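You operate a simulated robot arm through the tools that you are given. There is no shell and no other tool.

The job below is to be done with a simulated two-armed robot. You get a single attempt, and the scene is never put back.

TASK
Reset both straps on mould 61 to the load card's tension.
Fine: press each winch's release key once, then stroke its lever till its display shows the tension; strap blocks and edge guards stay where they are.

It is judged by the outcome, as a careful person would: the job done as asked, and still so three seconds after it is handed in. It fails if anything else is knocked over, pushed out of place, dropped, spilled or broken.

THE ROBOT
Two 7-joint arms with fingered hands on one trunk that stands fixed in place. Base frame: the origin is at the foot of the trunk, x ahead of it, y to its left, z up. Lengths are in m, angles in rad, forces in N, time in s.
The left shoulder is at [0.03, 0.12, 0.913], the right one opposite. With the tool pointing down near the work surface each hand reaches from about 0.1 to 0.66 m from the base axis, measured 20 degrees to its own side. Payload 4 kg a hand.
The TCP of each hand is the grasp point between the finger pads, 0.019 m short of the fingertips. In the tool frame z runs along the fingers and y along their closing line. Largest opening 0.12 m; the body of the gripper starts 0.053 m behind the TCP. The gripper is a hand of 3 fingers: y runs from the thumb to the fingers, the wrist lies at [0, 0, -0.219] in the tool frame.
Orientation is that of the tool frame in the base frame, as a unit quaternion [x, y, z, w]. With the fingers straight down and closing along the base's y, the tool's x points along the base's -x, its y along +y and its z along -z.

THE INTERFACE
- The arms move only by the tool apply_moves. It takes "left_motion", "right_motion" or both (then of equal length, played together; a hand with none holds still); each is a list of rows, each a list of 6 numbers: the shift along the tool's x, y, z in cm, then the turn, a rotation vector about the tool's x, y, z in rad. In form: [[tx, ty, tz, ax, ay, az], ...]. A call has 1 to 20 rows; each row is the pose to reach, as a shift and turn from the pose commanded when the call began, along the tool's axes at that moment. Rows are played at 5 a second. More than 0.05 m and 0.15 rad between two rows, and nothing of the call is played. Where a pose cannot be reached the arm comes as near as it can. A force on the tool above 40 N (or 10 N above the force at the start of the call, whichever is more), or a blocked arm, ends the call early, and 0.2 s more pass. In this call time passes only in rows, and 0.2 s behind the last. It gives the time, the measured TCP pose, the force on the tool (base axes), the opening and the grip force at its end, in the units of the frame above (readings bear some noise), with the torque about the TCP (base axes, N m) and any sound that the robot's microphone picked up.
- Cameras (640 x 400 px; columns grow to the right, rows downward): "scene" is now at [0.044, 0.0366, 1.4549]; the picture's right is [0.50, -0.87, -0.00], its down [-0.70, -0.41, -0.58] and it looks along [0.50, 0.29, -0.81] (base axes); focal length 334 px, centre (320, 200). "left" rides on the left gripper at [-0.066, -0.004, -0.079] in its tool frame; the picture's right is [0.05, -1.00, 0.00], its down [0.76, 0.04, -0.64] and it looks along [0.64, 0.03, 0.77] (tool axes); focal length 251 px, centre (320, 200). "right" rides on the right gripper at [0.066, -0.004, -0.079] in its tool frame; the picture's right is [0.05, 1.00, 0.00], its down [-0.76, 0.04, -0.64] and it looks along [-0.64, 0.03, 0.77] (tool axes); focal length 251 px, centre (320, 200). There is no depth. A picture from a camera that has moved, and an enlarged one, comes with that camera's place and axes in the base frame and with its lens.
- grab_frame(camera): a new picture of that camera. It takes no simulated time.
- slide_trunk(by): slides the trunk up (or, below 0, down) by that many m; the arms and the scene camera ride with it, the base frame stays. It gives what a move gives, with no picture.
- curl_fingers(finger1, finger2, thumb_bend, hand): sets how far each is bent, from 0 (flat) to 100 (curled in); at 30 the hand is open as for a grip, at 70 the pads meet at the TCP. One left out holds its place. A second passes; each finger stops where it meets its share of the squeeze, and holds until it gets a number again. It is the only way to open and close the hand. It gives what a move gives, with no picture; readings hold the bend of each and the force on the fingers (four entries, about 0 where the hand has none), thumb and palm.
- turn_head(pan, tilt): turns the head with the scene camera to pan (to the left, within 2.094 rad either way) and tilt (down, from -0.506 to 1.204), counted from straight ahead of the robot. It gives what a move gives.
- close_up(camera, box): a new picture of the part [left, top, right, bottom] of that camera's present view, enlarged. It takes no simulated time.
- sign_off(): hands the job in; it is judged then, once.

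Places have to be worked out from the pictures, the camera data and where the tool is seen. Open the grippers and draw the arms clear of the work before you hand the job in, unless the task says otherwise.

The tools are called after ">>>" as a command line: name --argument value ..., lists and objects as JSON in quotes. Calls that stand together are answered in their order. apply_moves: Moves the arms, as the interface text tells. Its arguments: {"type":"object","properties":{"left_motion":{"type":"array","items":{"type":"array","items":{"type":"number"}}},"right_motion":{"type":"array","items":{"type":"array","items":{"type":"number"}}}},"required":[]} The other tools are called the same way: slide_trunk (by) slides the trunk up or down; curl_fingers (finger1, finger2, thumb_bend, hand) moves the fingers one by one; turn_head (pan, tilt) turns the head that bears the scene camera; grab_frame (camera) takes a picture; close_up (camera, box) takes an enlarged picture of a part of a camera's view; sign_off () hands the job in.

At the start:

```text
t: 0.0
left_tcp_pos: [0.4072, 0.4015, 0.9509]
left_ee_rot: [0.0, 1.0, 0.0, 0.0]
left_wrist_force: [0.0, 0.3, -0.8]
left_torque: [0.02, 0.0, -0.02]
left_finger_gap: 0.1199
left_grip_force: 0.0
left_shape: jaw
left_bend: [30.0, 30.0, 30.0]
left_finger forces: [0.0, 0.1, 0.0, 0.0, 0.1, 0.1]
right_tcp_pos: [0.4472, 0.0068, 0.9591]
right_ee_rot: [-0.001, 1.0, 0.0, 0.0]
right_wrist_force: [0.0, -0.3, 0.3]
right_torque: [0.03, 0.02, -0.01]
right_finger_gap: 0.1199
right_grip_force: 0.1
right_shape: jaw
right_bend: [30.0, 30.0, 30.0]
right_finger forces: [0.1, 0.0, 0.0, 0.1, 0.1, 0.0]
trunk travel left (down, up): [-0.125, 0.415]
head pan, tilt: [0.525, 0.948]
```

scene: 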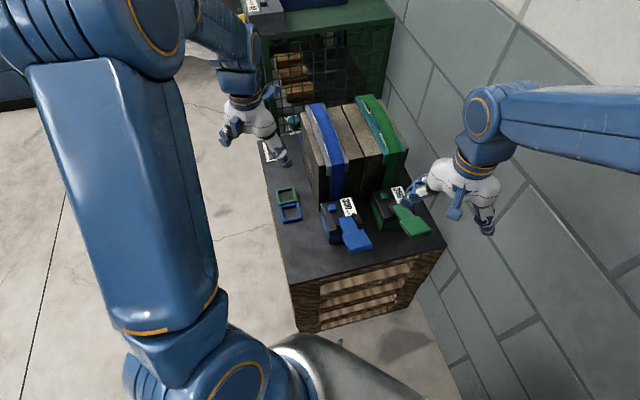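
right: 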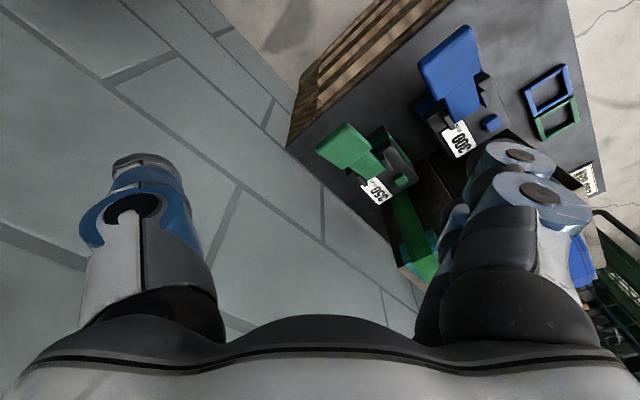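
left: 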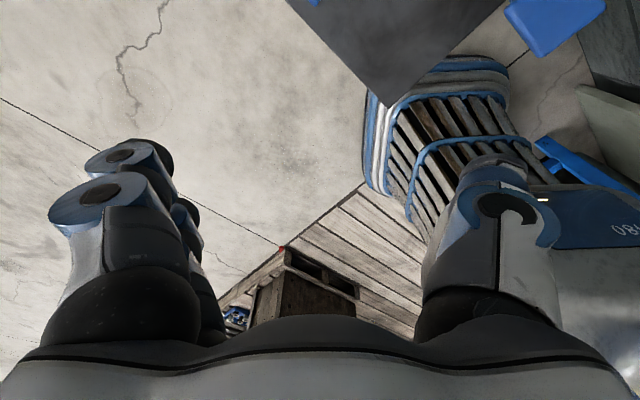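

The scene shows a table with two winches, one blue and one green, a mould behind them with two straps, and what may be a load card. I'll enlarge those areas to read the displays and the card.

>>> close_up --camera "scene" --box '[300, 170, 460, 270]'

>>> close_up --camera "scene" --box '[240, 90, 420, 210]'

>>> close_up --camera "right" --box '[300, 10, 620, 210]'

>>> close_up --camera "scene" --box '[180, 0, 420, 150]'

```text
4.00 times, centred on (380, 220) of scene
camera zoom: at [0.044, 0.0366, 1.4549], right [0.5, -0.87, 0.0], down [-0.7, -0.41, -0.58], along [0.5, 0.29, -0.81], focal length 1338 px, centre (80, 120)
```

zoom: 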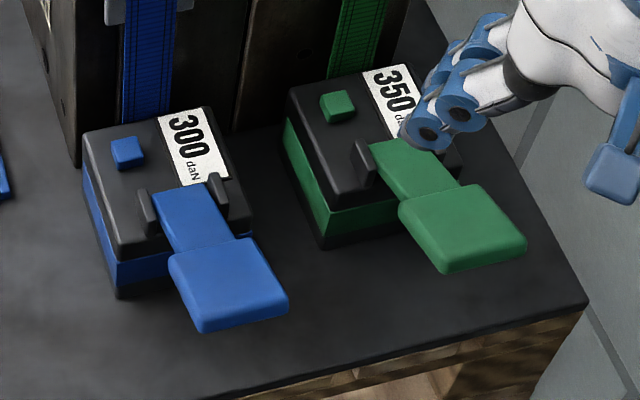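

```text
3.33 times, centred on (330, 150) of scene
camera zoom: at [0.044, 0.0366, 1.4549], right [0.5, -0.87, 0.0], down [-0.7, -0.41, -0.58], along [0.5, 0.29, -0.81], focal length 1115 px, centre (287, 367)
```

zoom: 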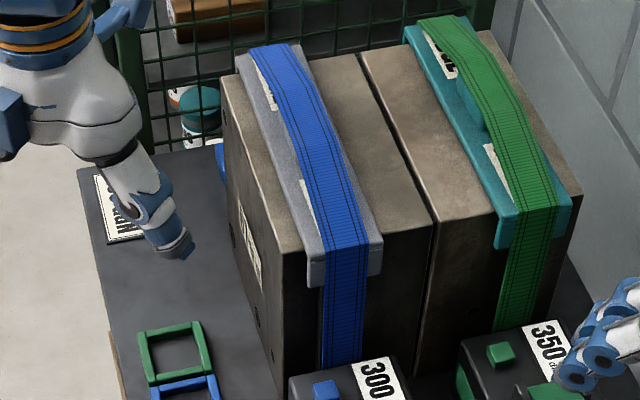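

```text
2.00 times, centred on (460, 110) of right
camera zoom: at [0.3808, 0.0022, 1.0373], right [-0.05, 1.0, 0.0], down [0.76, 0.04, 0.64], along [0.64, 0.03, -0.77], focal length 503 px, centre (40, 380)
```

zoom: 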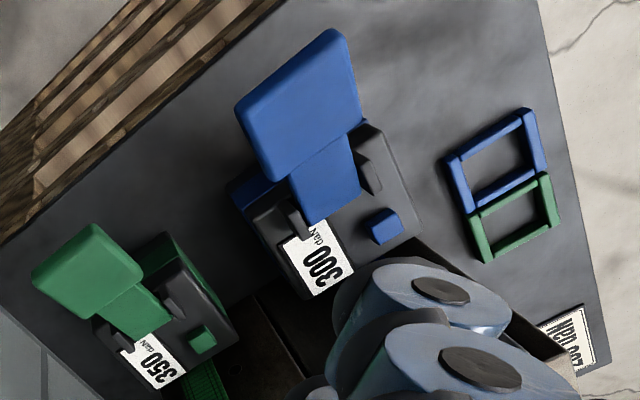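

```text
2.67 times, centred on (300, 75) of scene
camera zoom: at [0.044, 0.0366, 1.4549], right [0.5, -0.87, 0.0], down [-0.7, -0.41, -0.58], along [0.5, 0.29, -0.81], focal length 892 px, centre (373, 533)
```

zoom: 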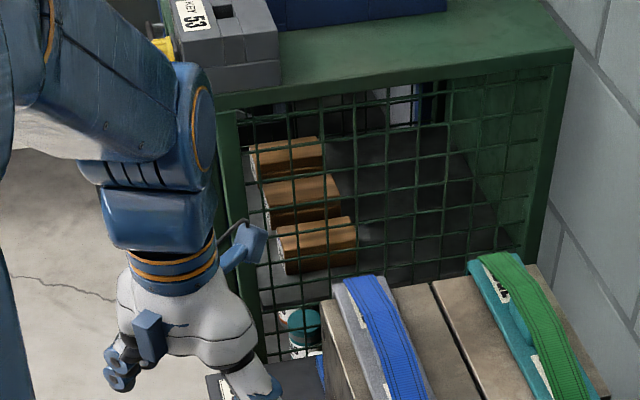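

The card at the left edge of the table is partly hidden by the left hand. I'll zoom in on it and on the mould and strap block labels.

>>> close_up --camera "scene" --box '[255, 125, 305, 165]'

>>> close_up --camera "right" --box '[550, 150, 640, 206]'

>>> close_up --camera "scene" --box '[295, 90, 415, 180]'

>>> close_up --camera "scene" --box '[225, 0, 325, 60]'

```text
10.00 times, centred on (280, 145) of scene
camera zoom: at [0.044, 0.0366, 1.4549], right [0.5, -0.87, 0.0], down [-0.7, -0.41, -0.58], along [0.5, 0.29, -0.81], focal length 3344 px, centre (720, 750)
```

zoom: 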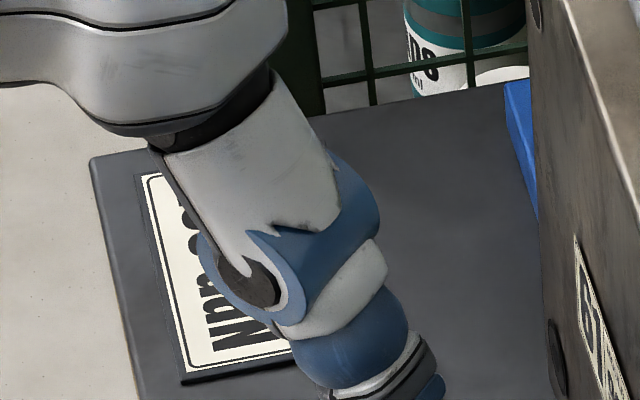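

```text
7.11 times, centred on (595, 178) of right
camera zoom: at [0.3808, 0.0022, 1.0373], right [-0.05, 1.0, 0.0], down [0.76, 0.04, 0.64], along [0.64, 0.03, -0.77], focal length 1788 px, centre (-1636, 356)
```

zoom: 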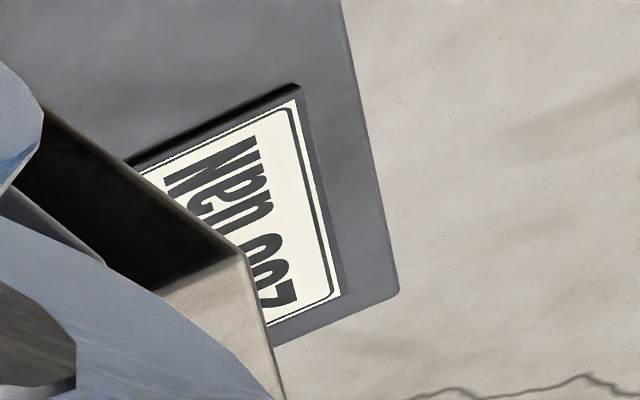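

```text
4.44 times, centred on (355, 135) of scene
camera zoom: at [0.044, 0.0366, 1.4549], right [0.5, -0.87, 0.0], down [-0.7, -0.41, -0.58], along [0.5, 0.29, -0.81], focal length 1486 px, centre (164, 489)
```

zoom: 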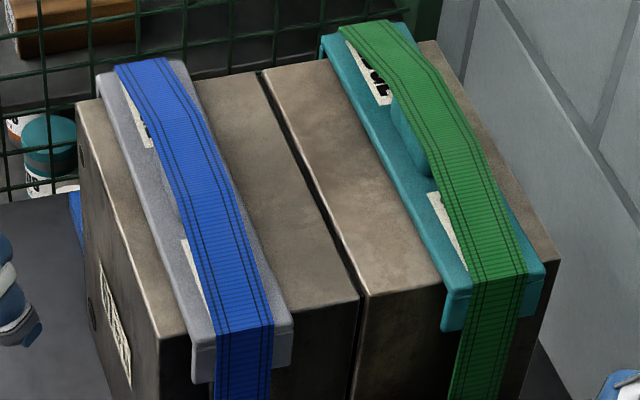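

```text
6.40 times, centred on (275, 30) of scene
camera zoom: at [0.044, 0.0366, 1.4549], right [0.5, -0.87, 0.0], down [-0.7, -0.41, -0.58], along [0.5, 0.29, -0.81], focal length 2140 px, centre (608, 1288)
```

zoom: 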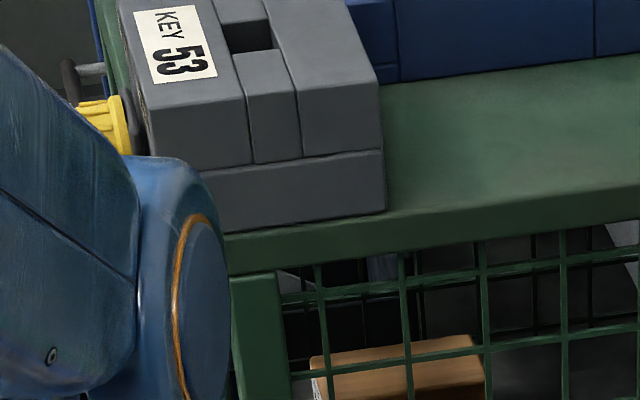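

The card is partly covered by the left hand's finger. The left side looks like open floor, so I'll move the left hand up and left to uncover it.

>>> apply_moves --left_motion '[[2, 3, -2, 0, 0, 0], [4, 6, -4, 0, 0, 0], [6, 9, -6, 0, 0, 0], [8, 12, -8, 0, 0, 0]]'

```text
t: 1.0
left_tcp_pos: [0.331, 0.5231, 1.0298]
left_ee_rot: [0.0, 1.0, 0.0, 0.001]
left_wrist_force: [0.7, -0.3, 0.4]
left_torque: [-0.01, 0.0, -0.02]
left_finger_gap: 0.1201
left_grip_force: 0.1
left_shape: jaw
left_bend: [30.0, 30.0, 30.0]
left_finger forces: [0.0, 0.0, 0.0, 0.1, 0.0, 0.0]
right_tcp_pos: [0.4475, 0.0074, 0.9597]
right_ee_rot: [-0.001, 1.0, 0.0, 0.001]
right_wrist_force: [0.5, 0.3, -1.4]
right_torque: [-0.01, 0.01, 0.01]
right_finger_gap: 0.12
right_grip_force: 0.1
right_shape: jaw
right_bend: [30.0, 30.0, 30.0]
right_finger forces: [0.0, 0.0, 0.0, 0.0, 0.1, 0.1]
trunk travel left (down, up): [-0.125, 0.415]
head pan, tilt: [0.525, 0.948]
```

The left hand has moved aside. I'll take fresh pictures to read the card and check the layout.

>>> grab_frame --camera "scene"

>>> close_up --camera "scene" --box '[245, 120, 325, 170]'

>>> grab_frame --camera "left"

```text
taken
camera scene: at [0.0437, 0.0369, 1.4549], right [0.5, -0.87, 0.0], down [-0.7, -0.41, -0.58], along [0.5, 0.29, -0.81], focal length 334 px, centre (320, 200)
```

scene: 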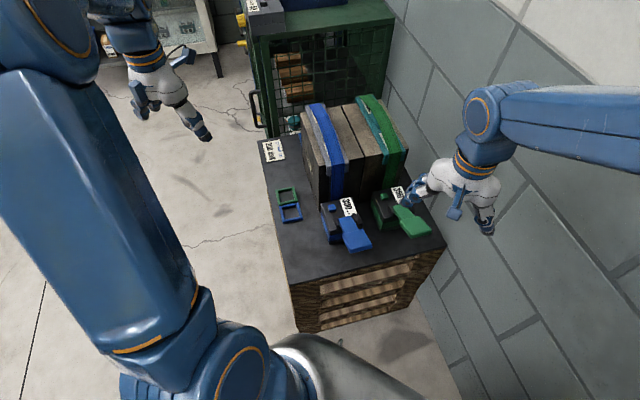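

```text
8.00 times, centred on (285, 145) of scene
camera zoom: at [0.0437, 0.0369, 1.4549], right [0.5, -0.87, 0.0], down [-0.7, -0.41, -0.58], along [0.5, 0.29, -0.81], focal length 2675 px, centre (600, 640)
```

zoom: 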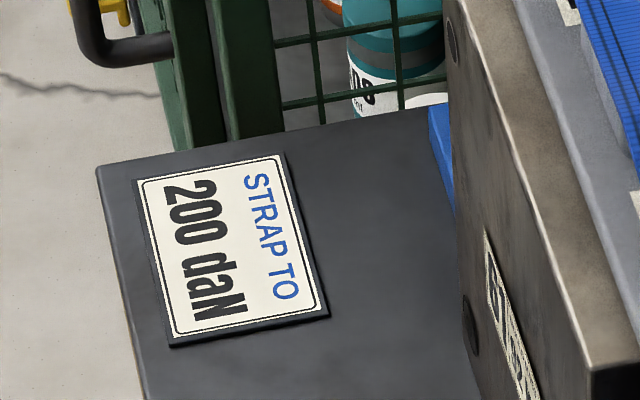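

```text
taken
camera left: at [0.3969, 0.5197, 1.1082], right [-0.05, -1.0, 0.0], down [-0.76, 0.04, 0.64], along [-0.64, 0.03, -0.77], focal length 251 px, centre (320, 200)
```

left: 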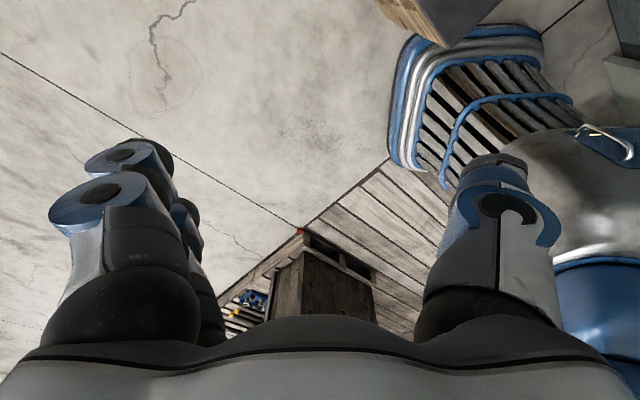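

The card reads "STRAP TO 200 daN"; the displays now show 300 (blue) and 350 (green). I'll zoom in on the edge guards, the things under the straps and the winch details.

>>> close_up --camera "scene" --box '[350, 88, 414, 128]'

>>> close_up --camera "scene" --box '[300, 98, 364, 138]'

>>> close_up --camera "scene" --box '[310, 190, 374, 230]'

>>> close_up --camera "scene" --box '[364, 180, 428, 220]'

>>> close_up --camera "scene" --box '[296, 130, 360, 170]'

>>> close_up --camera "scene" --box '[264, 180, 312, 230]'

```text
10.00 times, centred on (382, 108) of scene
camera zoom: at [0.0437, 0.0369, 1.4549], right [0.5, -0.87, 0.0], down [-0.7, -0.41, -0.58], along [0.5, 0.29, -0.81], focal length 3344 px, centre (-300, 1120)
```

zoom: 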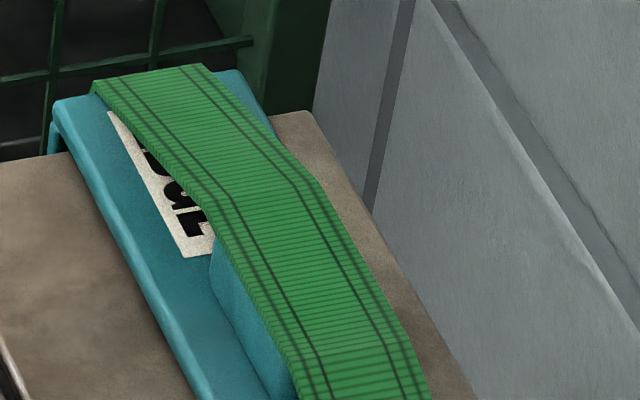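

```text
10.00 times, centred on (332, 118) of scene
camera zoom: at [0.0437, 0.0369, 1.4549], right [0.5, -0.87, 0.0], down [-0.7, -0.41, -0.58], along [0.5, 0.29, -0.81], focal length 3344 px, centre (200, 1020)
```

zoom: 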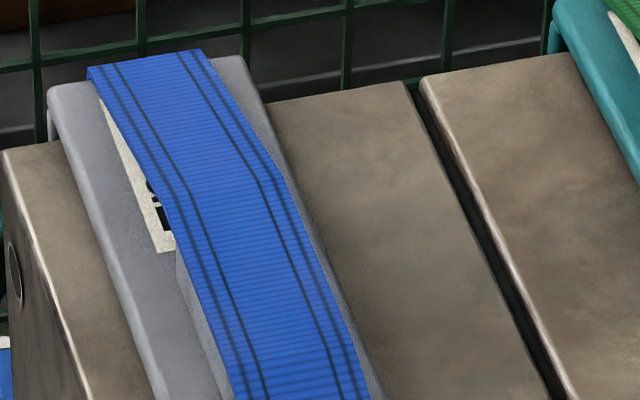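

```text
10.00 times, centred on (342, 210) of scene
camera zoom: at [0.0437, 0.0369, 1.4549], right [0.5, -0.87, 0.0], down [-0.7, -0.41, -0.58], along [0.5, 0.29, -0.81], focal length 3344 px, centre (100, 100)
```

zoom: 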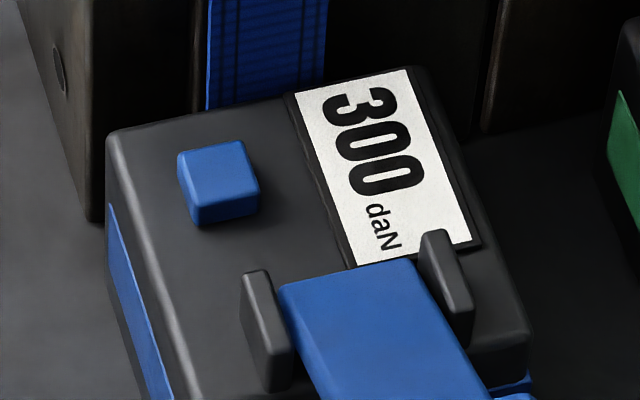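

```text
10.00 times, centred on (396, 200) of scene
camera zoom: at [0.0437, 0.0369, 1.4549], right [0.5, -0.87, 0.0], down [-0.7, -0.41, -0.58], along [0.5, 0.29, -0.81], focal length 3344 px, centre (-440, 200)
```

zoom: 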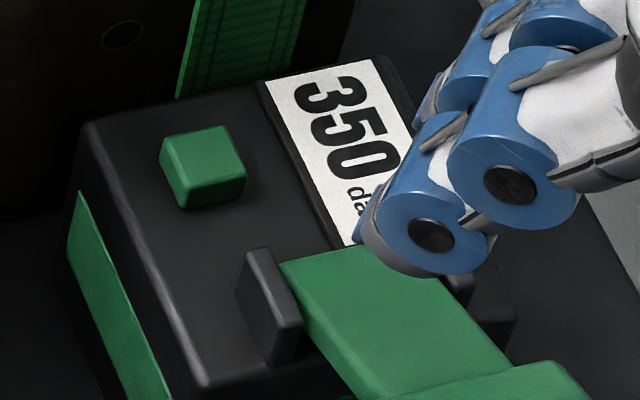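

```text
10.00 times, centred on (328, 150) of scene
camera zoom: at [0.0437, 0.0369, 1.4549], right [0.5, -0.87, 0.0], down [-0.7, -0.41, -0.58], along [0.5, 0.29, -0.81], focal length 3344 px, centre (240, 700)
```

zoom: 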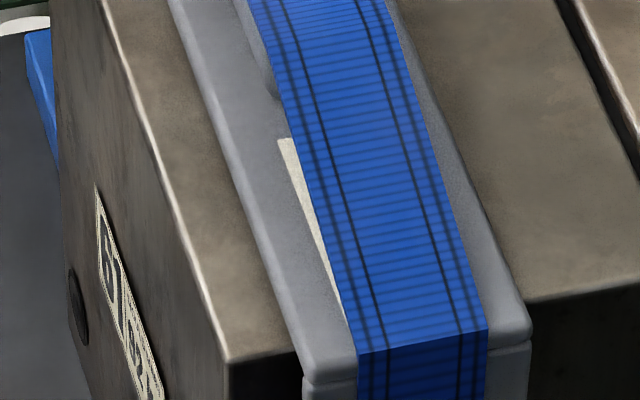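

```text
8.00 times, centred on (288, 205) of scene
camera zoom: at [0.0437, 0.0369, 1.4549], right [0.5, -0.87, 0.0], down [-0.7, -0.41, -0.58], along [0.5, 0.29, -0.81], focal length 2675 px, centre (576, 160)
```

zoom: 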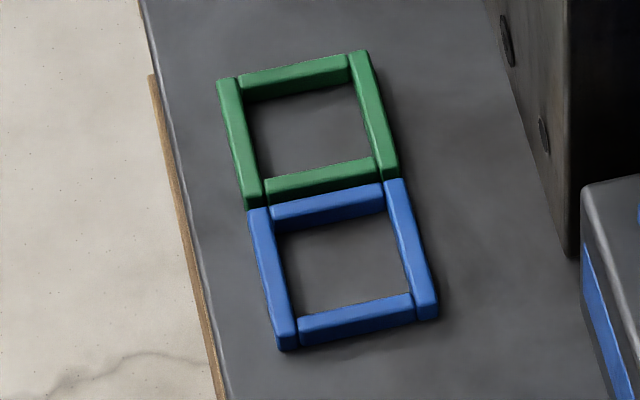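

The target is 200 daN on both winches. Triangulating, I put the table top at z≈0.565, the blue key at ≈(0.52, 0.27, 0.67), and the blue paddle at ≈(0.44, 0.16, 0.71), angled upward. The bench is yawed about 44°. Before touching anything I'll swing the left hand camera round to look from the left at the labels on the guards and mould.

>>> apply_moves --left_motion '[[-1, 0, 0.2, 0, 0, -0.147], [-2, 0, 0.4, 0, 0, -0.294], [-3, 0, 0.6, 0, 0, -0.441], [-4, 0, 0.8, 0, 0, -0.588], [-5, 0, 1.0, 0, 0, -0.735], [-6, 0, 1.2, 0, 0, -0.882], [-7, 0, 1.4, 0, 0, -1.029], [-8, 0, 1.6, 0, 0, -1.176], [-9, 0, 1.8, 0, 0, -1.323], [-10, 0, 2.0, 0, 0, -1.47], [-11, 0, 2.2, 0, 0, -1.617], [-12, 0, 2.4, 0, 0, -1.764], [-13, 0, 2.6, 0, 0, -1.911], [-14, 0, 2.8, 0, 0, -2.058], [-15, 0, 3.0, 0, 0, -2.205], [-16, 0, 3.2, 0, 0, -2.352]]'

```text
t: 4.4
left_tcp_pos: [0.4891, 0.5215, 0.9987]
left_ee_rot: [0.923, -0.384, -0.001, 0.0]
left_wrist_force: [0.3, -0.1, -0.1]
left_torque: [0.01, 0.04, 0.0]
left_finger_gap: 0.1198
left_grip_force: 0.0
left_shape: jaw
left_bend: [30.0, 30.0, 30.0]
left_finger forces: [0.0, 0.1, 0.0, 0.1, 0.0, 0.0]
right_tcp_pos: [0.4482, 0.006, 0.9588]
right_ee_rot: [0.0, 1.0, 0.0, -0.001]
right_wrist_force: [-0.2, 0.2, -0.2]
right_torque: [0.0, 0.04, 0.01]
right_finger_gap: 0.1197
right_grip_force: 0.1
right_shape: jaw
right_bend: [30.0, 30.0, 30.0]
right_finger forces: [0.1, 0.0, 0.1, 0.0, 0.0, 0.0]
trunk travel left (down, up): [-0.125, 0.415]
head pan, tilt: [0.525, 0.948]
```

The left hand reached the viewing pose. Now I'll look through its camera.

>>> grab_frame --camera "left"

>>> grab_frame --camera "scene"

```text
taken
camera left: at [0.4447, 0.5717, 1.0776], right [0.75, 0.67, 0.0], down [0.51, -0.57, 0.64], along [0.43, -0.48, -0.77], focal length 251 px, centre (320, 200)
```

left: 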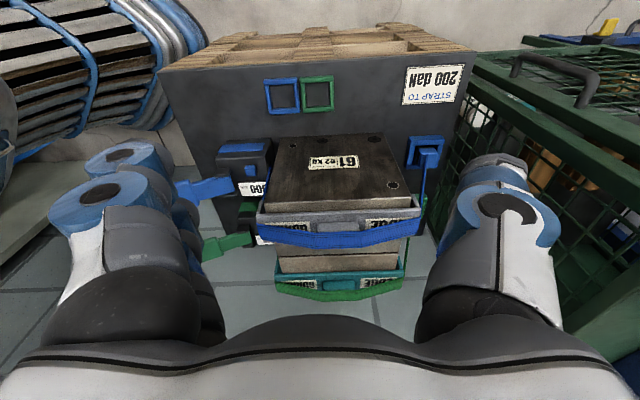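

```text
taken
camera scene: at [0.0454, 0.036, 1.4548], right [0.5, -0.87, 0.0], down [-0.7, -0.41, -0.58], along [0.5, 0.29, -0.81], focal length 334 px, centre (320, 200)
```

scene: 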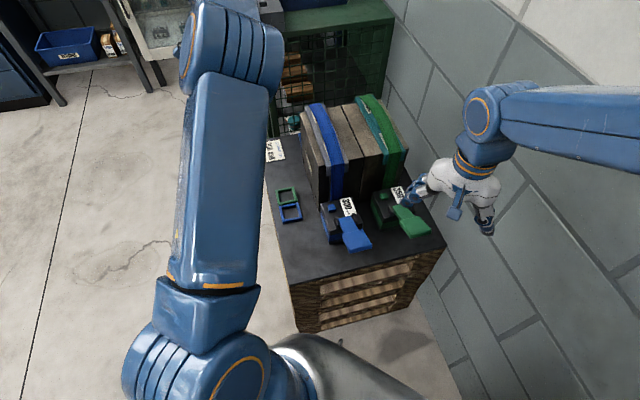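

The view is upside down but clear: mould "61 / 52 KG", and labelled guards. I'll zoom in on the labels.

>>> close_up --camera "left" --box '[250, 140, 440, 260]'

>>> close_up --camera "left" --box '[260, 190, 430, 300]'

>>> close_up --camera "left" --box '[160, 120, 300, 270]'

```text
3.33 times, centred on (345, 200) of left
camera zoom: at [0.4447, 0.5717, 1.0776], right [0.75, 0.67, 0.0], down [0.51, -0.57, 0.64], along [0.43, -0.48, -0.77], focal length 838 px, centre (237, 200)
```

zoom: 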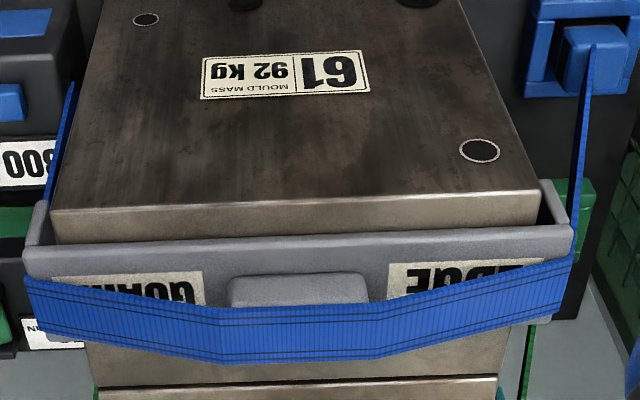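

```text
3.64 times, centred on (345, 245) of left
camera zoom: at [0.4447, 0.5717, 1.0776], right [0.75, 0.67, 0.0], down [0.51, -0.57, 0.64], along [0.43, -0.48, -0.77], focal length 914 px, centre (229, 36)
```

zoom: 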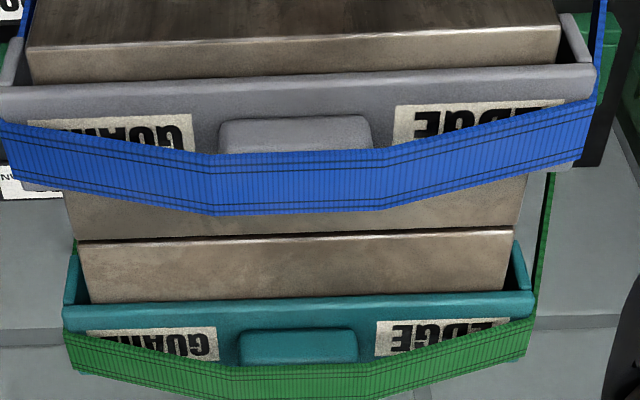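

```text
2.67 times, centred on (230, 195) of left
camera zoom: at [0.4447, 0.5717, 1.0776], right [0.75, 0.67, 0.0], down [0.51, -0.57, 0.64], along [0.43, -0.48, -0.77], focal length 670 px, centre (560, 213)
```

zoom: 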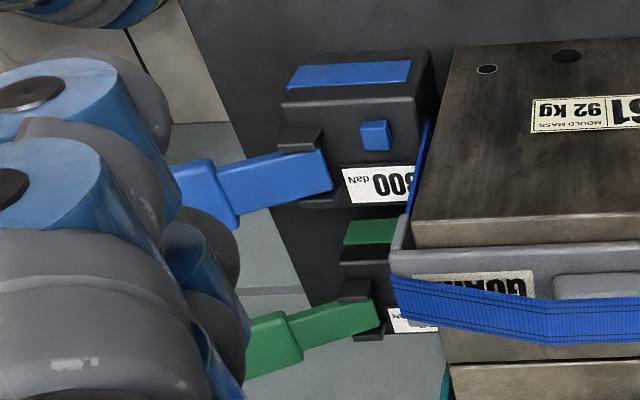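

The guards read "EDGE GUARD", the mould plate reads "61 / 92 kg", and the straps run to blocks seated behind the mould, which I'll leave alone. I'll draw the right hand back out of the way and bring the left hand, tilted 20° away from the mould, to hover above the blue key so its camera can locate it.

>>> apply_moves --left_motion '[[2.45, 2.61, 1.0, 0.044, 0, 0], [4.91, 5.23, 2.5, 0.088, 0, 0], [7.36, 7.84, 4.5, 0.131, 0, 0], [9.82, 10.46, 6.5, 0.175, 0, 0], [12.27, 13.07, 8.8, 0.219, 0, 0], [14.73, 15.69, 11.1, 0.263, 0, 0], [17.18, 18.3, 13.4, 0.306, 0, 0], [19.64, 20.92, 15.7, 0.35, 0, 0]]' --right_motion '[[3, -3, -1.5, 0, 0, 0], [6, -6, -3, 0, 0, 0], [9, -9, -4.5, 0, 0, 0], [12, -12, -6, 0, 0, 0], [12, -12, -6, 0, 0, 0], [12, -12, -6, 0, 0, 0], [12, -12, -6, 0, 0, 0], [12, -12, -6, 0, 0, 0]]'

```text
t: 6.2
left_tcp_pos: [0.4751, 0.2339, 0.8426]
left_ee_rot: [0.909, -0.378, 0.067, -0.162]
left_wrist_force: [-0.4, -0.3, -0.1]
left_torque: [0.0, 0.01, -0.02]
left_finger_gap: 0.12
left_grip_force: 0.0
left_shape: jaw
left_bend: [30.0, 30.0, 30.0]
left_finger forces: [0.1, 0.0, 0.0, 0.0, 0.0, 0.0]
right_tcp_pos: [0.328, -0.1142, 1.0195]
right_ee_rot: [-0.001, 1.0, 0.0, -0.001]
right_wrist_force: [0.7, 0.6, -0.7]
right_torque: [0.02, -0.03, -0.03]
right_finger_gap: 0.12
right_grip_force: 0.1
right_shape: jaw
right_bend: [30.0, 30.0, 30.0]
right_finger forces: [0.0, 0.0, 0.0, 0.0, 0.0, 0.0]
trunk travel left (down, up): [-0.125, 0.415]
head pan, tilt: [0.525, 0.948]
```

Both moves finished cleanly. Now I'll look from the left camera at the key, and from the right and scene cameras for an overview.

>>> grab_frame --camera "left"

>>> grab_frame --camera "right"

>>> grab_frame --camera "scene"

```text
taken
camera left: at [0.4118, 0.2656, 0.9171], right [0.7, 0.62, 0.34], down [0.35, -0.73, 0.59], along [0.62, -0.29, -0.73], focal length 251 px, centre (320, 200)
```

left: 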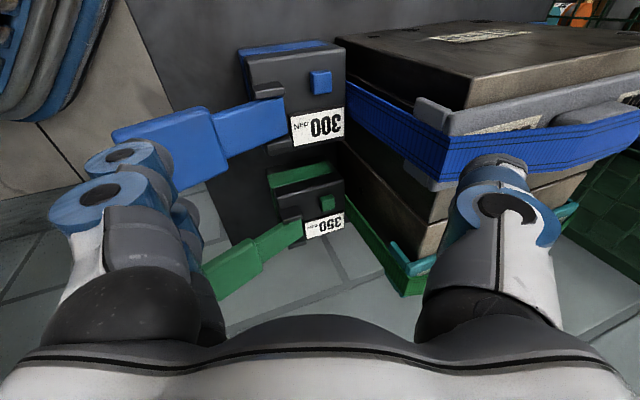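

```text
taken
camera right: at [0.2613, -0.1183, 1.098], right [-0.05, 1.0, 0.0], down [0.76, 0.04, 0.64], along [0.64, 0.04, -0.77], focal length 251 px, centre (320, 200)
```

right: 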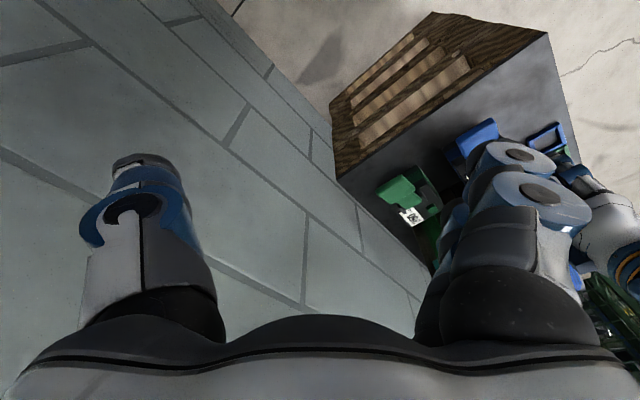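

```text
taken
camera scene: at [0.0437, 0.0354, 1.4549], right [0.5, -0.87, 0.0], down [-0.7, -0.41, -0.58], along [0.5, 0.29, -0.81], focal length 334 px, centre (320, 200)
```

scene: 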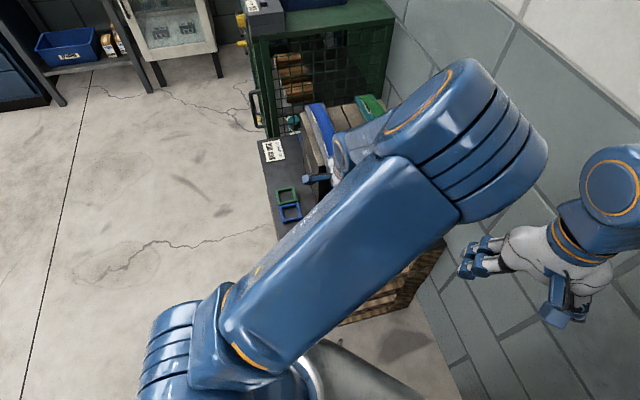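

The left camera shows the blue key clearly; I refine it to about (0.523, 0.277, 0.672). I'll zoom in on the winches from this angle to study the lever, lugs and displays.

>>> close_up --camera "left" --box '[190, 30, 370, 150]'

>>> close_up --camera "left" --box '[190, 150, 370, 270]'

```text
3.33 times, centred on (280, 90) of left
camera zoom: at [0.4118, 0.2656, 0.9171], right [0.7, 0.62, 0.34], down [0.35, -0.73, 0.59], along [0.62, -0.29, -0.73], focal length 838 px, centre (453, 567)
```

zoom: 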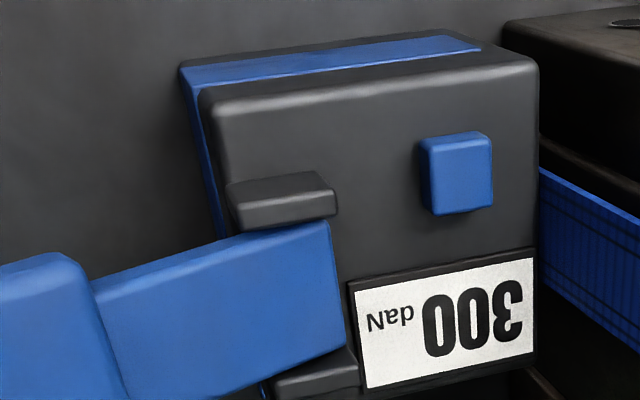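

```text
3.33 times, centred on (280, 210) of left
camera zoom: at [0.4118, 0.2656, 0.9171], right [0.7, 0.62, 0.34], down [0.35, -0.73, 0.59], along [0.62, -0.29, -0.73], focal length 838 px, centre (453, 167)
```

zoom: 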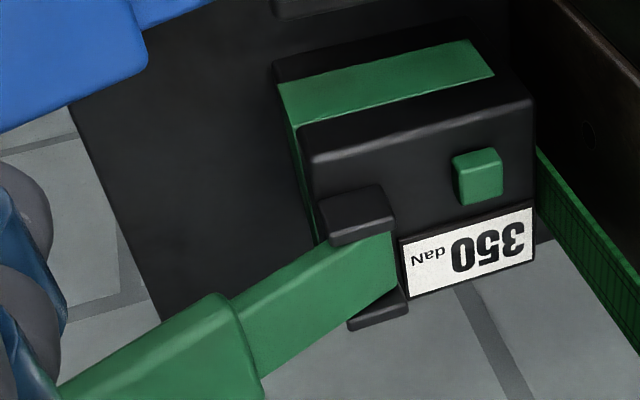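

I'll close the left hand (pads meeting at the TCP) here at the hover height and look at what the closed tip looks like.

>>> curl_fingers --hand "left" --finger1 70 --finger2 70 --thumb_bend 70

>>> grab_frame --camera "left"

>>> close_up --camera "right" --box '[440, 90, 640, 300]'

```text
t: 7.2
left_tcp_pos: [0.4757, 0.2351, 0.8413]
left_ee_rot: [0.909, -0.378, 0.066, -0.16]
left_wrist_force: [-0.4, -0.2, 1.0]
left_torque: [0.02, 0.02, 0.0]
left_finger_gap: 0.0106
left_grip_force: 0.1
left_shape: fingers
left_bend: [71.0, 71.0, 70.0]
left_finger forces: [0.0, 0.0, 0.0, 0.1, 0.1, 0.1]
right_tcp_pos: [0.3284, -0.1135, 1.0192]
right_ee_rot: [0.0, 1.0, 0.001, 0.0]
right_wrist_force: [0.0, 0.3, 0.0]
right_torque: [-0.03, 0.02, 0.02]
right_finger_gap: 0.1198
right_grip_force: 0.0
right_shape: jaw
right_bend: [30.0, 30.0, 30.0]
right_finger forces: [0.0, 0.0, 0.1, 0.1, 0.1, 0.0]
trunk travel left (down, up): [-0.125, 0.415]
head pan, tilt: [0.525, 0.948]
```

```text
taken
camera left: at [0.4122, 0.2666, 0.917], right [0.7, 0.62, 0.34], down [0.35, -0.73, 0.59], along [0.62, -0.29, -0.73], focal length 251 px, centre (320, 200)
```

left: 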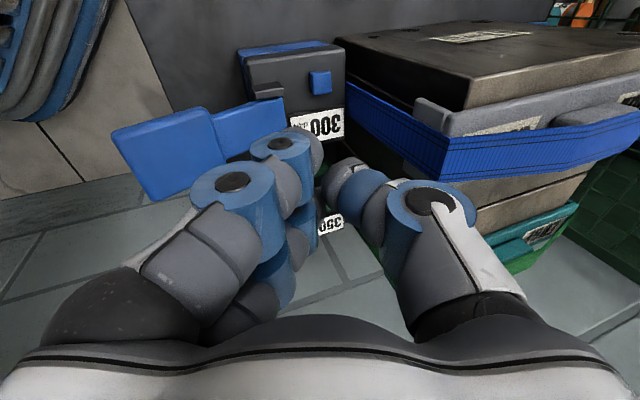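

```text
1.90 times, centred on (540, 195) of right
camera zoom: at [0.2615, -0.1174, 1.0981], right [-0.05, 1.0, 0.0], down [0.76, 0.04, 0.64], along [0.64, 0.03, -0.77], focal length 479 px, centre (-99, 210)
```

zoom: 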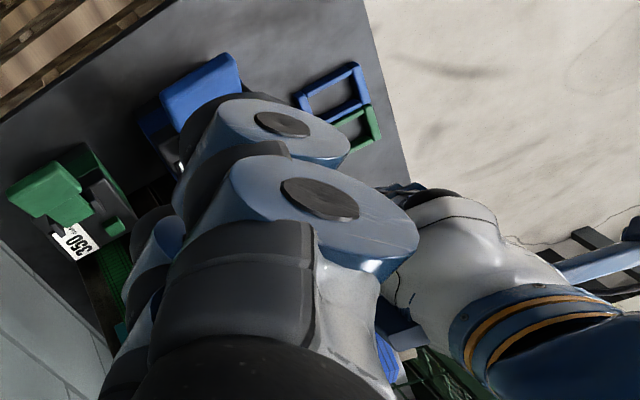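

The two fingertips straddle the centre line (x≈±2 cm) and the thumb lies on it, so a single extended digit is best for the small key. I'll try both fingers fully curled with the thumb flat, and look at its shape.

>>> curl_fingers --hand "left" --finger1 100 --finger2 100 --thumb_bend 10

>>> grab_frame --camera "left"

>>> grab_frame --camera "right"

```text
t: 8.2
left_tcp_pos: [0.477, 0.2358, 0.8422]
left_ee_rot: [0.909, -0.379, 0.066, -0.16]
left_wrist_force: [0.8, -0.2, 0.1]
left_torque: [0.0, -0.04, -0.02]
left_finger_gap: 0.0538
left_grip_force: 0.0
left_shape: fingers
left_bend: [100.0, 100.0, 10.0]
left_finger forces: [0.0, 0.0, 0.0, 0.0, 0.0, 0.1]
right_tcp_pos: [0.3272, -0.1122, 1.0181]
right_ee_rot: [0.0, 1.0, -0.001, 0.0]
right_wrist_force: [0.0, -0.3, 0.0]
right_torque: [0.01, -0.01, 0.02]
right_finger_gap: 0.1199
right_grip_force: 0.0
right_shape: jaw
right_bend: [30.0, 30.0, 30.0]
right_finger forces: [0.0, 0.0, 0.0, 0.0, 0.0, 0.0]
trunk travel left (down, up): [-0.125, 0.415]
head pan, tilt: [0.525, 0.948]
```

```text
taken
camera left: at [0.4122, 0.2666, 0.917], right [0.7, 0.62, 0.34], down [0.35, -0.73, 0.59], along [0.62, -0.29, -0.73], focal length 251 px, centre (320, 200)
```

left: 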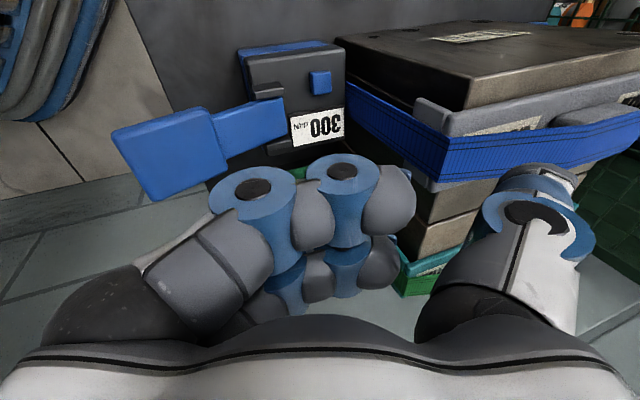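

```text
taken
camera right: at [0.2615, -0.1175, 1.0981], right [-0.05, 1.0, 0.0], down [0.76, 0.04, 0.64], along [0.64, 0.03, -0.77], focal length 251 px, centre (320, 200)
```

right: 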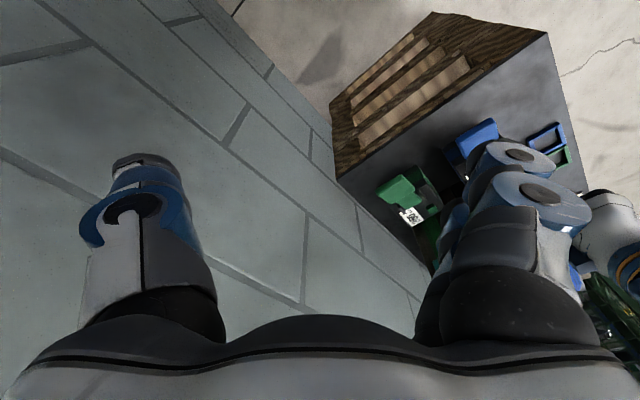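

With the thumb nearly flat and fingers curled, the thumb tip sits about 10 cm to the −y side and 2.6 cm lower than the fingers, so it makes a good poker. I'll turn the hand so the body trails toward the robot with the finger side raised, bringing the thumb tip roughly 10 cm above the blue key.

>>> apply_moves --left_motion '[[-0.73, 0, -0.3, -0.0823, -0.0003, 0.0998], [-1.47, 0, -0.6, -0.1647, -0.0005, 0.1996], [-2.2, 0, -0.6, -0.247, -0.0008, 0.2994], [-2.93, 0, -0.6, -0.3294, -0.001, 0.3993], [-3.67, 0, -0.4, -0.4117, -0.0013, 0.4991], [-4.4, 0, -0.2, -0.494, -0.0015, 0.5989], [-5.13, 0, 0, -0.5764, -0.0018, 0.6987], [-5.87, 0.08, -0.03, -0.6587, -0.002, 0.7985]]'

>>> grab_frame --camera "left"

>>> grab_frame --camera "scene"

>>> grab_frame --camera "right"

```text
t: 10.0
left_tcp_pos: [0.4362, 0.2759, 0.8427]
left_ee_rot: [-0.695, 0.697, 0.124, -0.122]
left_wrist_force: [-0.5, -0.5, 0.0]
left_torque: [-0.01, 0.02, -0.01]
left_finger_gap: 0.0539
left_grip_force: 0.1
left_shape: fingers
left_bend: [100.0, 100.0, 10.0]
left_finger forces: [0.0, 0.0, 0.0, 0.0, 0.1, 0.1]
right_tcp_pos: [0.3283, -0.114, 1.0207]
right_ee_rot: [0.0, 1.0, 0.0, -0.001]
right_wrist_force: [-0.1, 0.6, -0.3]
right_torque: [-0.01, 0.01, 0.0]
right_finger_gap: 0.1198
right_grip_force: 0.1
right_shape: jaw
right_bend: [30.0, 30.0, 30.0]
right_finger forces: [0.0, 0.0, 0.0, 0.0, 0.0, 0.1]
trunk travel left (down, up): [-0.125, 0.415]
head pan, tilt: [0.525, 0.948]
```

```text
taken
camera left: at [0.466, 0.3424, 0.915], right [0.94, -0.06, -0.34], down [0.18, -0.77, 0.62], along [-0.3, -0.64, -0.71], focal length 251 px, centre (320, 200)
```

left: 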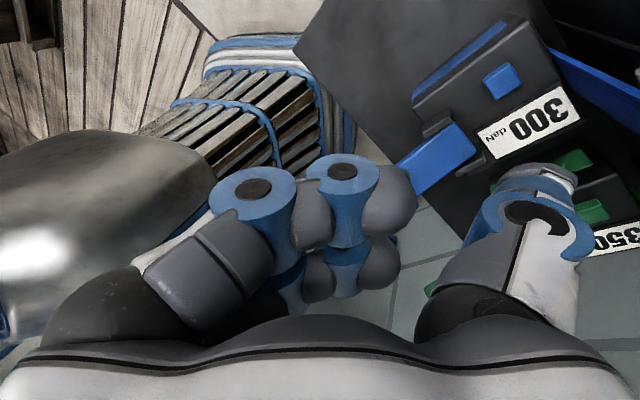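

```text
taken
camera scene: at [0.0441, 0.0368, 1.4549], right [0.5, -0.87, 0.0], down [-0.7, -0.41, -0.58], along [0.5, 0.29, -0.81], focal length 334 px, centre (320, 200)
```

scene: 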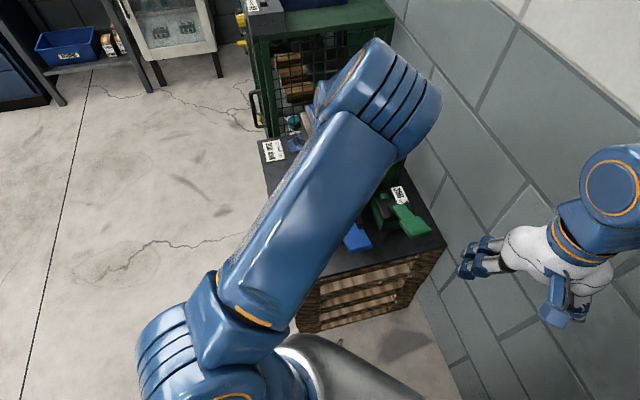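

```text
taken
camera right: at [0.2616, -0.1173, 1.0981], right [-0.05, 1.0, 0.0], down [0.76, 0.04, 0.64], along [0.64, 0.03, -0.77], focal length 251 px, centre (320, 200)
```

right: 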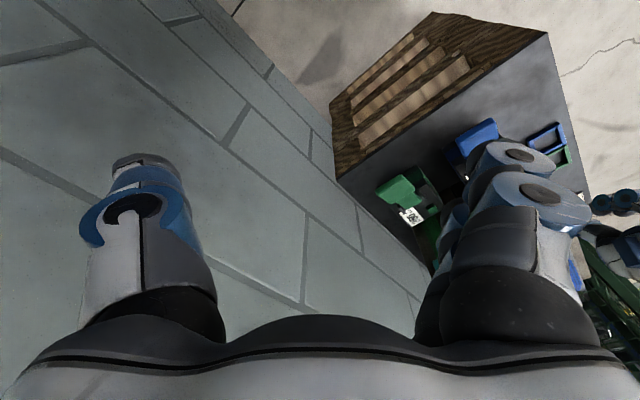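

The hover is good: the key appears at about pixel (502, 81), giving (0.524, 0.280, 0.672). I'll zoom in to measure the thumb tip precisely.

>>> close_up --camera "left" --box '[440, 40, 640, 165]'

>>> close_up --camera "left" --box '[460, 130, 620, 230]'

>>> close_up --camera "scene" --box '[280, 30, 460, 260]'

```text
3.20 times, centred on (540, 102) of left
camera zoom: at [0.466, 0.3424, 0.915], right [0.94, -0.06, -0.34], down [0.18, -0.77, 0.62], along [-0.3, -0.64, -0.71], focal length 805 px, centre (-384, 512)
```

zoom: 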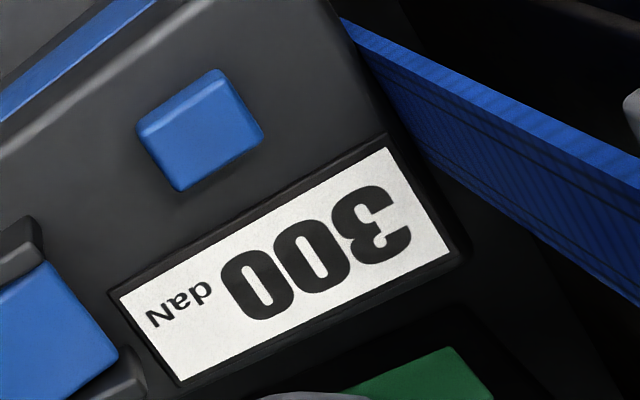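

```text
4.00 times, centred on (540, 180) of left
camera zoom: at [0.466, 0.3424, 0.915], right [0.94, -0.06, -0.34], down [0.18, -0.77, 0.62], along [-0.3, -0.64, -0.71], focal length 1006 px, centre (-560, 280)
```

zoom: 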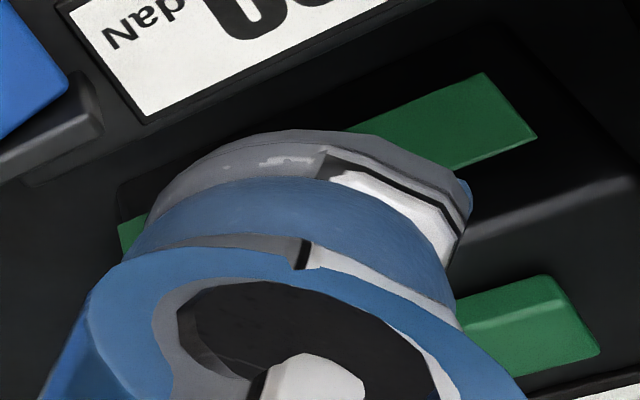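

```text
1.74 times, centred on (370, 145) of scene
camera zoom: at [0.0441, 0.0368, 1.4549], right [0.5, -0.87, 0.0], down [-0.7, -0.41, -0.58], along [0.5, 0.29, -0.81], focal length 582 px, centre (233, 296)
```

zoom: 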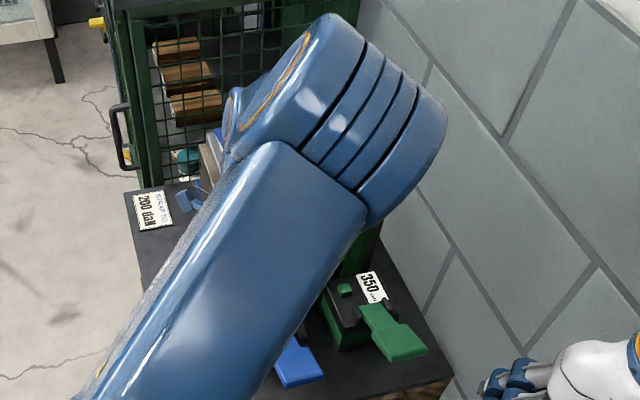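

The key lies at about (−0.4, −14.1, 13.0) cm in the tool frame, and a straight vertical descent of about 12 cm should put the thumb tip on it. I'll shift 0.4 cm sideways, descend 9 cm first, and check.

>>> apply_moves --left_motion '[[-0.4, -0.7, 1.9, 0, 0, 0], [-0.4, -1.4, 3.8, 0, 0, 0], [-0.4, -2.1, 5.7, 0, 0, 0], [-0.4, -2.7, 7.3, 0, 0, 0], [-0.4, -3.08, 8.44, 0, 0, 0]]'

>>> grab_frame --camera "left"

>>> close_up --camera "left" --box '[460, 90, 640, 210]'

```text
t: 11.2
left_tcp_pos: [0.4336, 0.2788, 0.7529]
left_ee_rot: [0.697, -0.696, -0.123, 0.121]
left_wrist_force: [-0.3, 0.3, -0.8]
left_torque: [0.01, -0.03, 0.02]
left_finger_gap: 0.0537
left_grip_force: 0.1
left_shape: fingers
left_bend: [100.0, 100.0, 10.0]
left_finger forces: [0.1, 0.0, 0.0, 0.0, 0.1, 0.0]
right_tcp_pos: [0.3296, -0.1128, 1.0204]
right_ee_rot: [0.0, 1.0, 0.0, 0.0]
right_wrist_force: [-0.5, 0.6, 0.5]
right_torque: [0.04, 0.0, 0.01]
right_finger_gap: 0.1201
right_grip_force: 0.1
right_shape: jaw
right_bend: [30.0, 30.0, 30.0]
right_finger forces: [0.0, 0.0, 0.0, 0.0, 0.0, 0.1]
trunk travel left (down, up): [-0.125, 0.415]
head pan, tilt: [0.525, 0.948]
```

```text
taken
camera left: at [0.4643, 0.3452, 0.8261], right [0.94, -0.05, -0.34], down [0.18, -0.77, 0.62], along [-0.29, -0.64, -0.71], focal length 251 px, centre (320, 200)
```

left: 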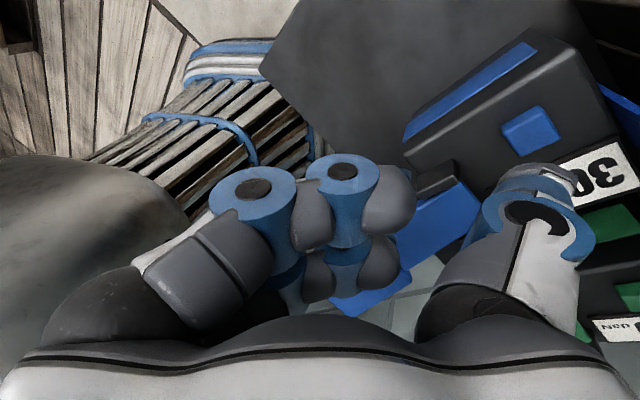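

```text
3.33 times, centred on (550, 150) of left
camera zoom: at [0.4643, 0.3452, 0.8261], right [0.94, -0.05, -0.34], down [0.18, -0.77, 0.62], along [-0.29, -0.64, -0.71], focal length 838 px, centre (-447, 367)
```

zoom: 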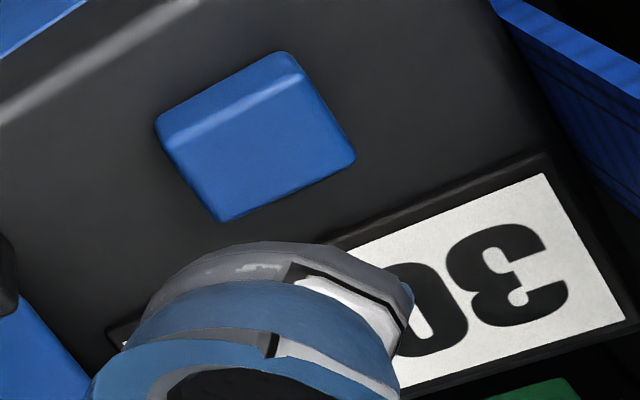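

The key centre now sits at tool (−0.3, −11.4, 4.3) cm, so contact should come about 2.9–3.4 cm lower with a 0.3 cm forward shift. I'll go down 2.2 cm more and check the alignment.

>>> apply_moves --left_motion '[[-0.3, -0.7, 1.0, 0, 0, 0], [-0.3, -1.1, 2.06, 0, 0, 0]]'

>>> close_up --camera "left" --box '[460, 90, 640, 210]'

>>> grab_frame --camera "right"

```text
t: 11.8
left_tcp_pos: [0.4367, 0.2832, 0.7301]
left_ee_rot: [-0.696, 0.697, 0.123, -0.121]
left_wrist_force: [-0.3, -0.3, 0.0]
left_torque: [0.0, 0.02, -0.01]
left_finger_gap: 0.0539
left_grip_force: 0.2
left_shape: fingers
left_bend: [100.0, 100.0, 10.0]
left_finger forces: [0.0, 0.0, 0.0, 0.1, 0.0, 0.0]
right_tcp_pos: [0.3284, -0.1137, 1.0202]
right_ee_rot: [0.0, 1.0, 0.0, 0.0]
right_wrist_force: [-0.1, 0.3, 0.9]
right_torque: [0.01, 0.01, 0.0]
right_finger_gap: 0.12
right_grip_force: 0.1
right_shape: jaw
right_bend: [30.0, 30.0, 30.0]
right_finger forces: [0.0, 0.0, 0.0, 0.0, 0.0, 0.0]
trunk travel left (down, up): [-0.125, 0.415]
head pan, tilt: [0.525, 0.948]
```

```text
3.33 times, centred on (550, 150) of left
camera zoom: at [0.4669, 0.35, 0.8027], right [0.94, -0.06, -0.34], down [0.18, -0.77, 0.62], along [-0.29, -0.64, -0.71], focal length 838 px, centre (-447, 367)
```

zoom: 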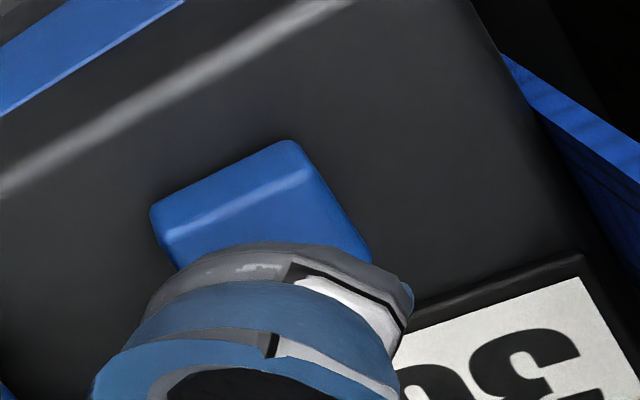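

```text
taken
camera right: at [0.2615, -0.1175, 1.0981], right [-0.05, 1.0, 0.0], down [0.76, 0.04, 0.64], along [0.64, 0.03, -0.77], focal length 251 px, centre (320, 200)
```

right: 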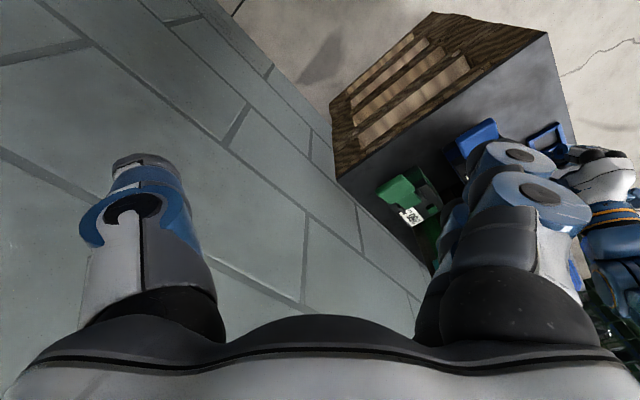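

The key is now at about tool (0.1, −10.4, 2.3) cm, right under the thumb tip and roughly 0.5–1 cm below it. I'll descend in small steps while watching the force and listening for a click.

>>> apply_moves --left_motion '[[0, -0.1, 0.28, 0, 0, 0], [0, -0.17, 0.47, 0, 0, 0], [0, -0.21, 0.56, 0, 0, 0]]'

>>> close_up --camera "left" --box '[460, 90, 640, 210]'

```text
t: 12.6
left_tcp_pos: [0.4383, 0.2819, 0.7226]
left_ee_rot: [-0.696, 0.697, 0.123, -0.121]
left_wrist_force: [0.3, -0.9, 0.0]
left_torque: [-0.03, -0.02, 0.01]
left_finger_gap: 0.0539
left_grip_force: 0.0
left_shape: fingers
left_bend: [100.0, 100.0, 10.0]
left_finger forces: [0.0, 0.1, 0.1, 0.0, 0.0, 0.0]
right_tcp_pos: [0.3285, -0.1123, 1.0204]
right_ee_rot: [0.0, 1.0, 0.0, -0.001]
right_wrist_force: [0.6, 0.5, -0.6]
right_torque: [-0.05, 0.0, 0.02]
right_finger_gap: 0.1198
right_grip_force: 0.0
right_shape: jaw
right_bend: [30.0, 30.0, 30.0]
right_finger forces: [0.0, 0.0, 0.1, 0.0, 0.0, 0.0]
trunk travel left (down, up): [-0.125, 0.415]
head pan, tilt: [0.525, 0.948]
```

```text
3.33 times, centred on (550, 150) of left
camera zoom: at [0.4677, 0.3493, 0.7959], right [0.94, -0.05, -0.34], down [0.18, -0.77, 0.62], along [-0.29, -0.64, -0.71], focal length 838 px, centre (-447, 367)
```

zoom: 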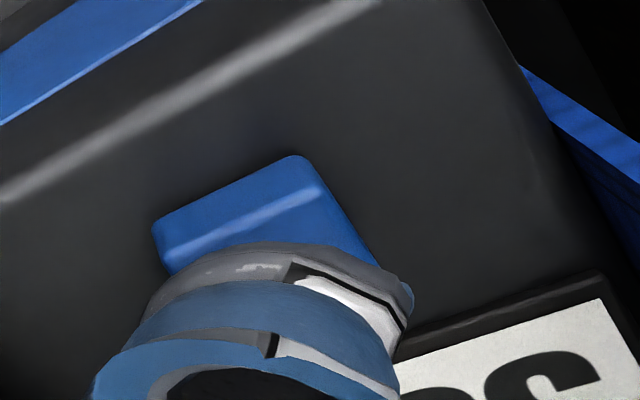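

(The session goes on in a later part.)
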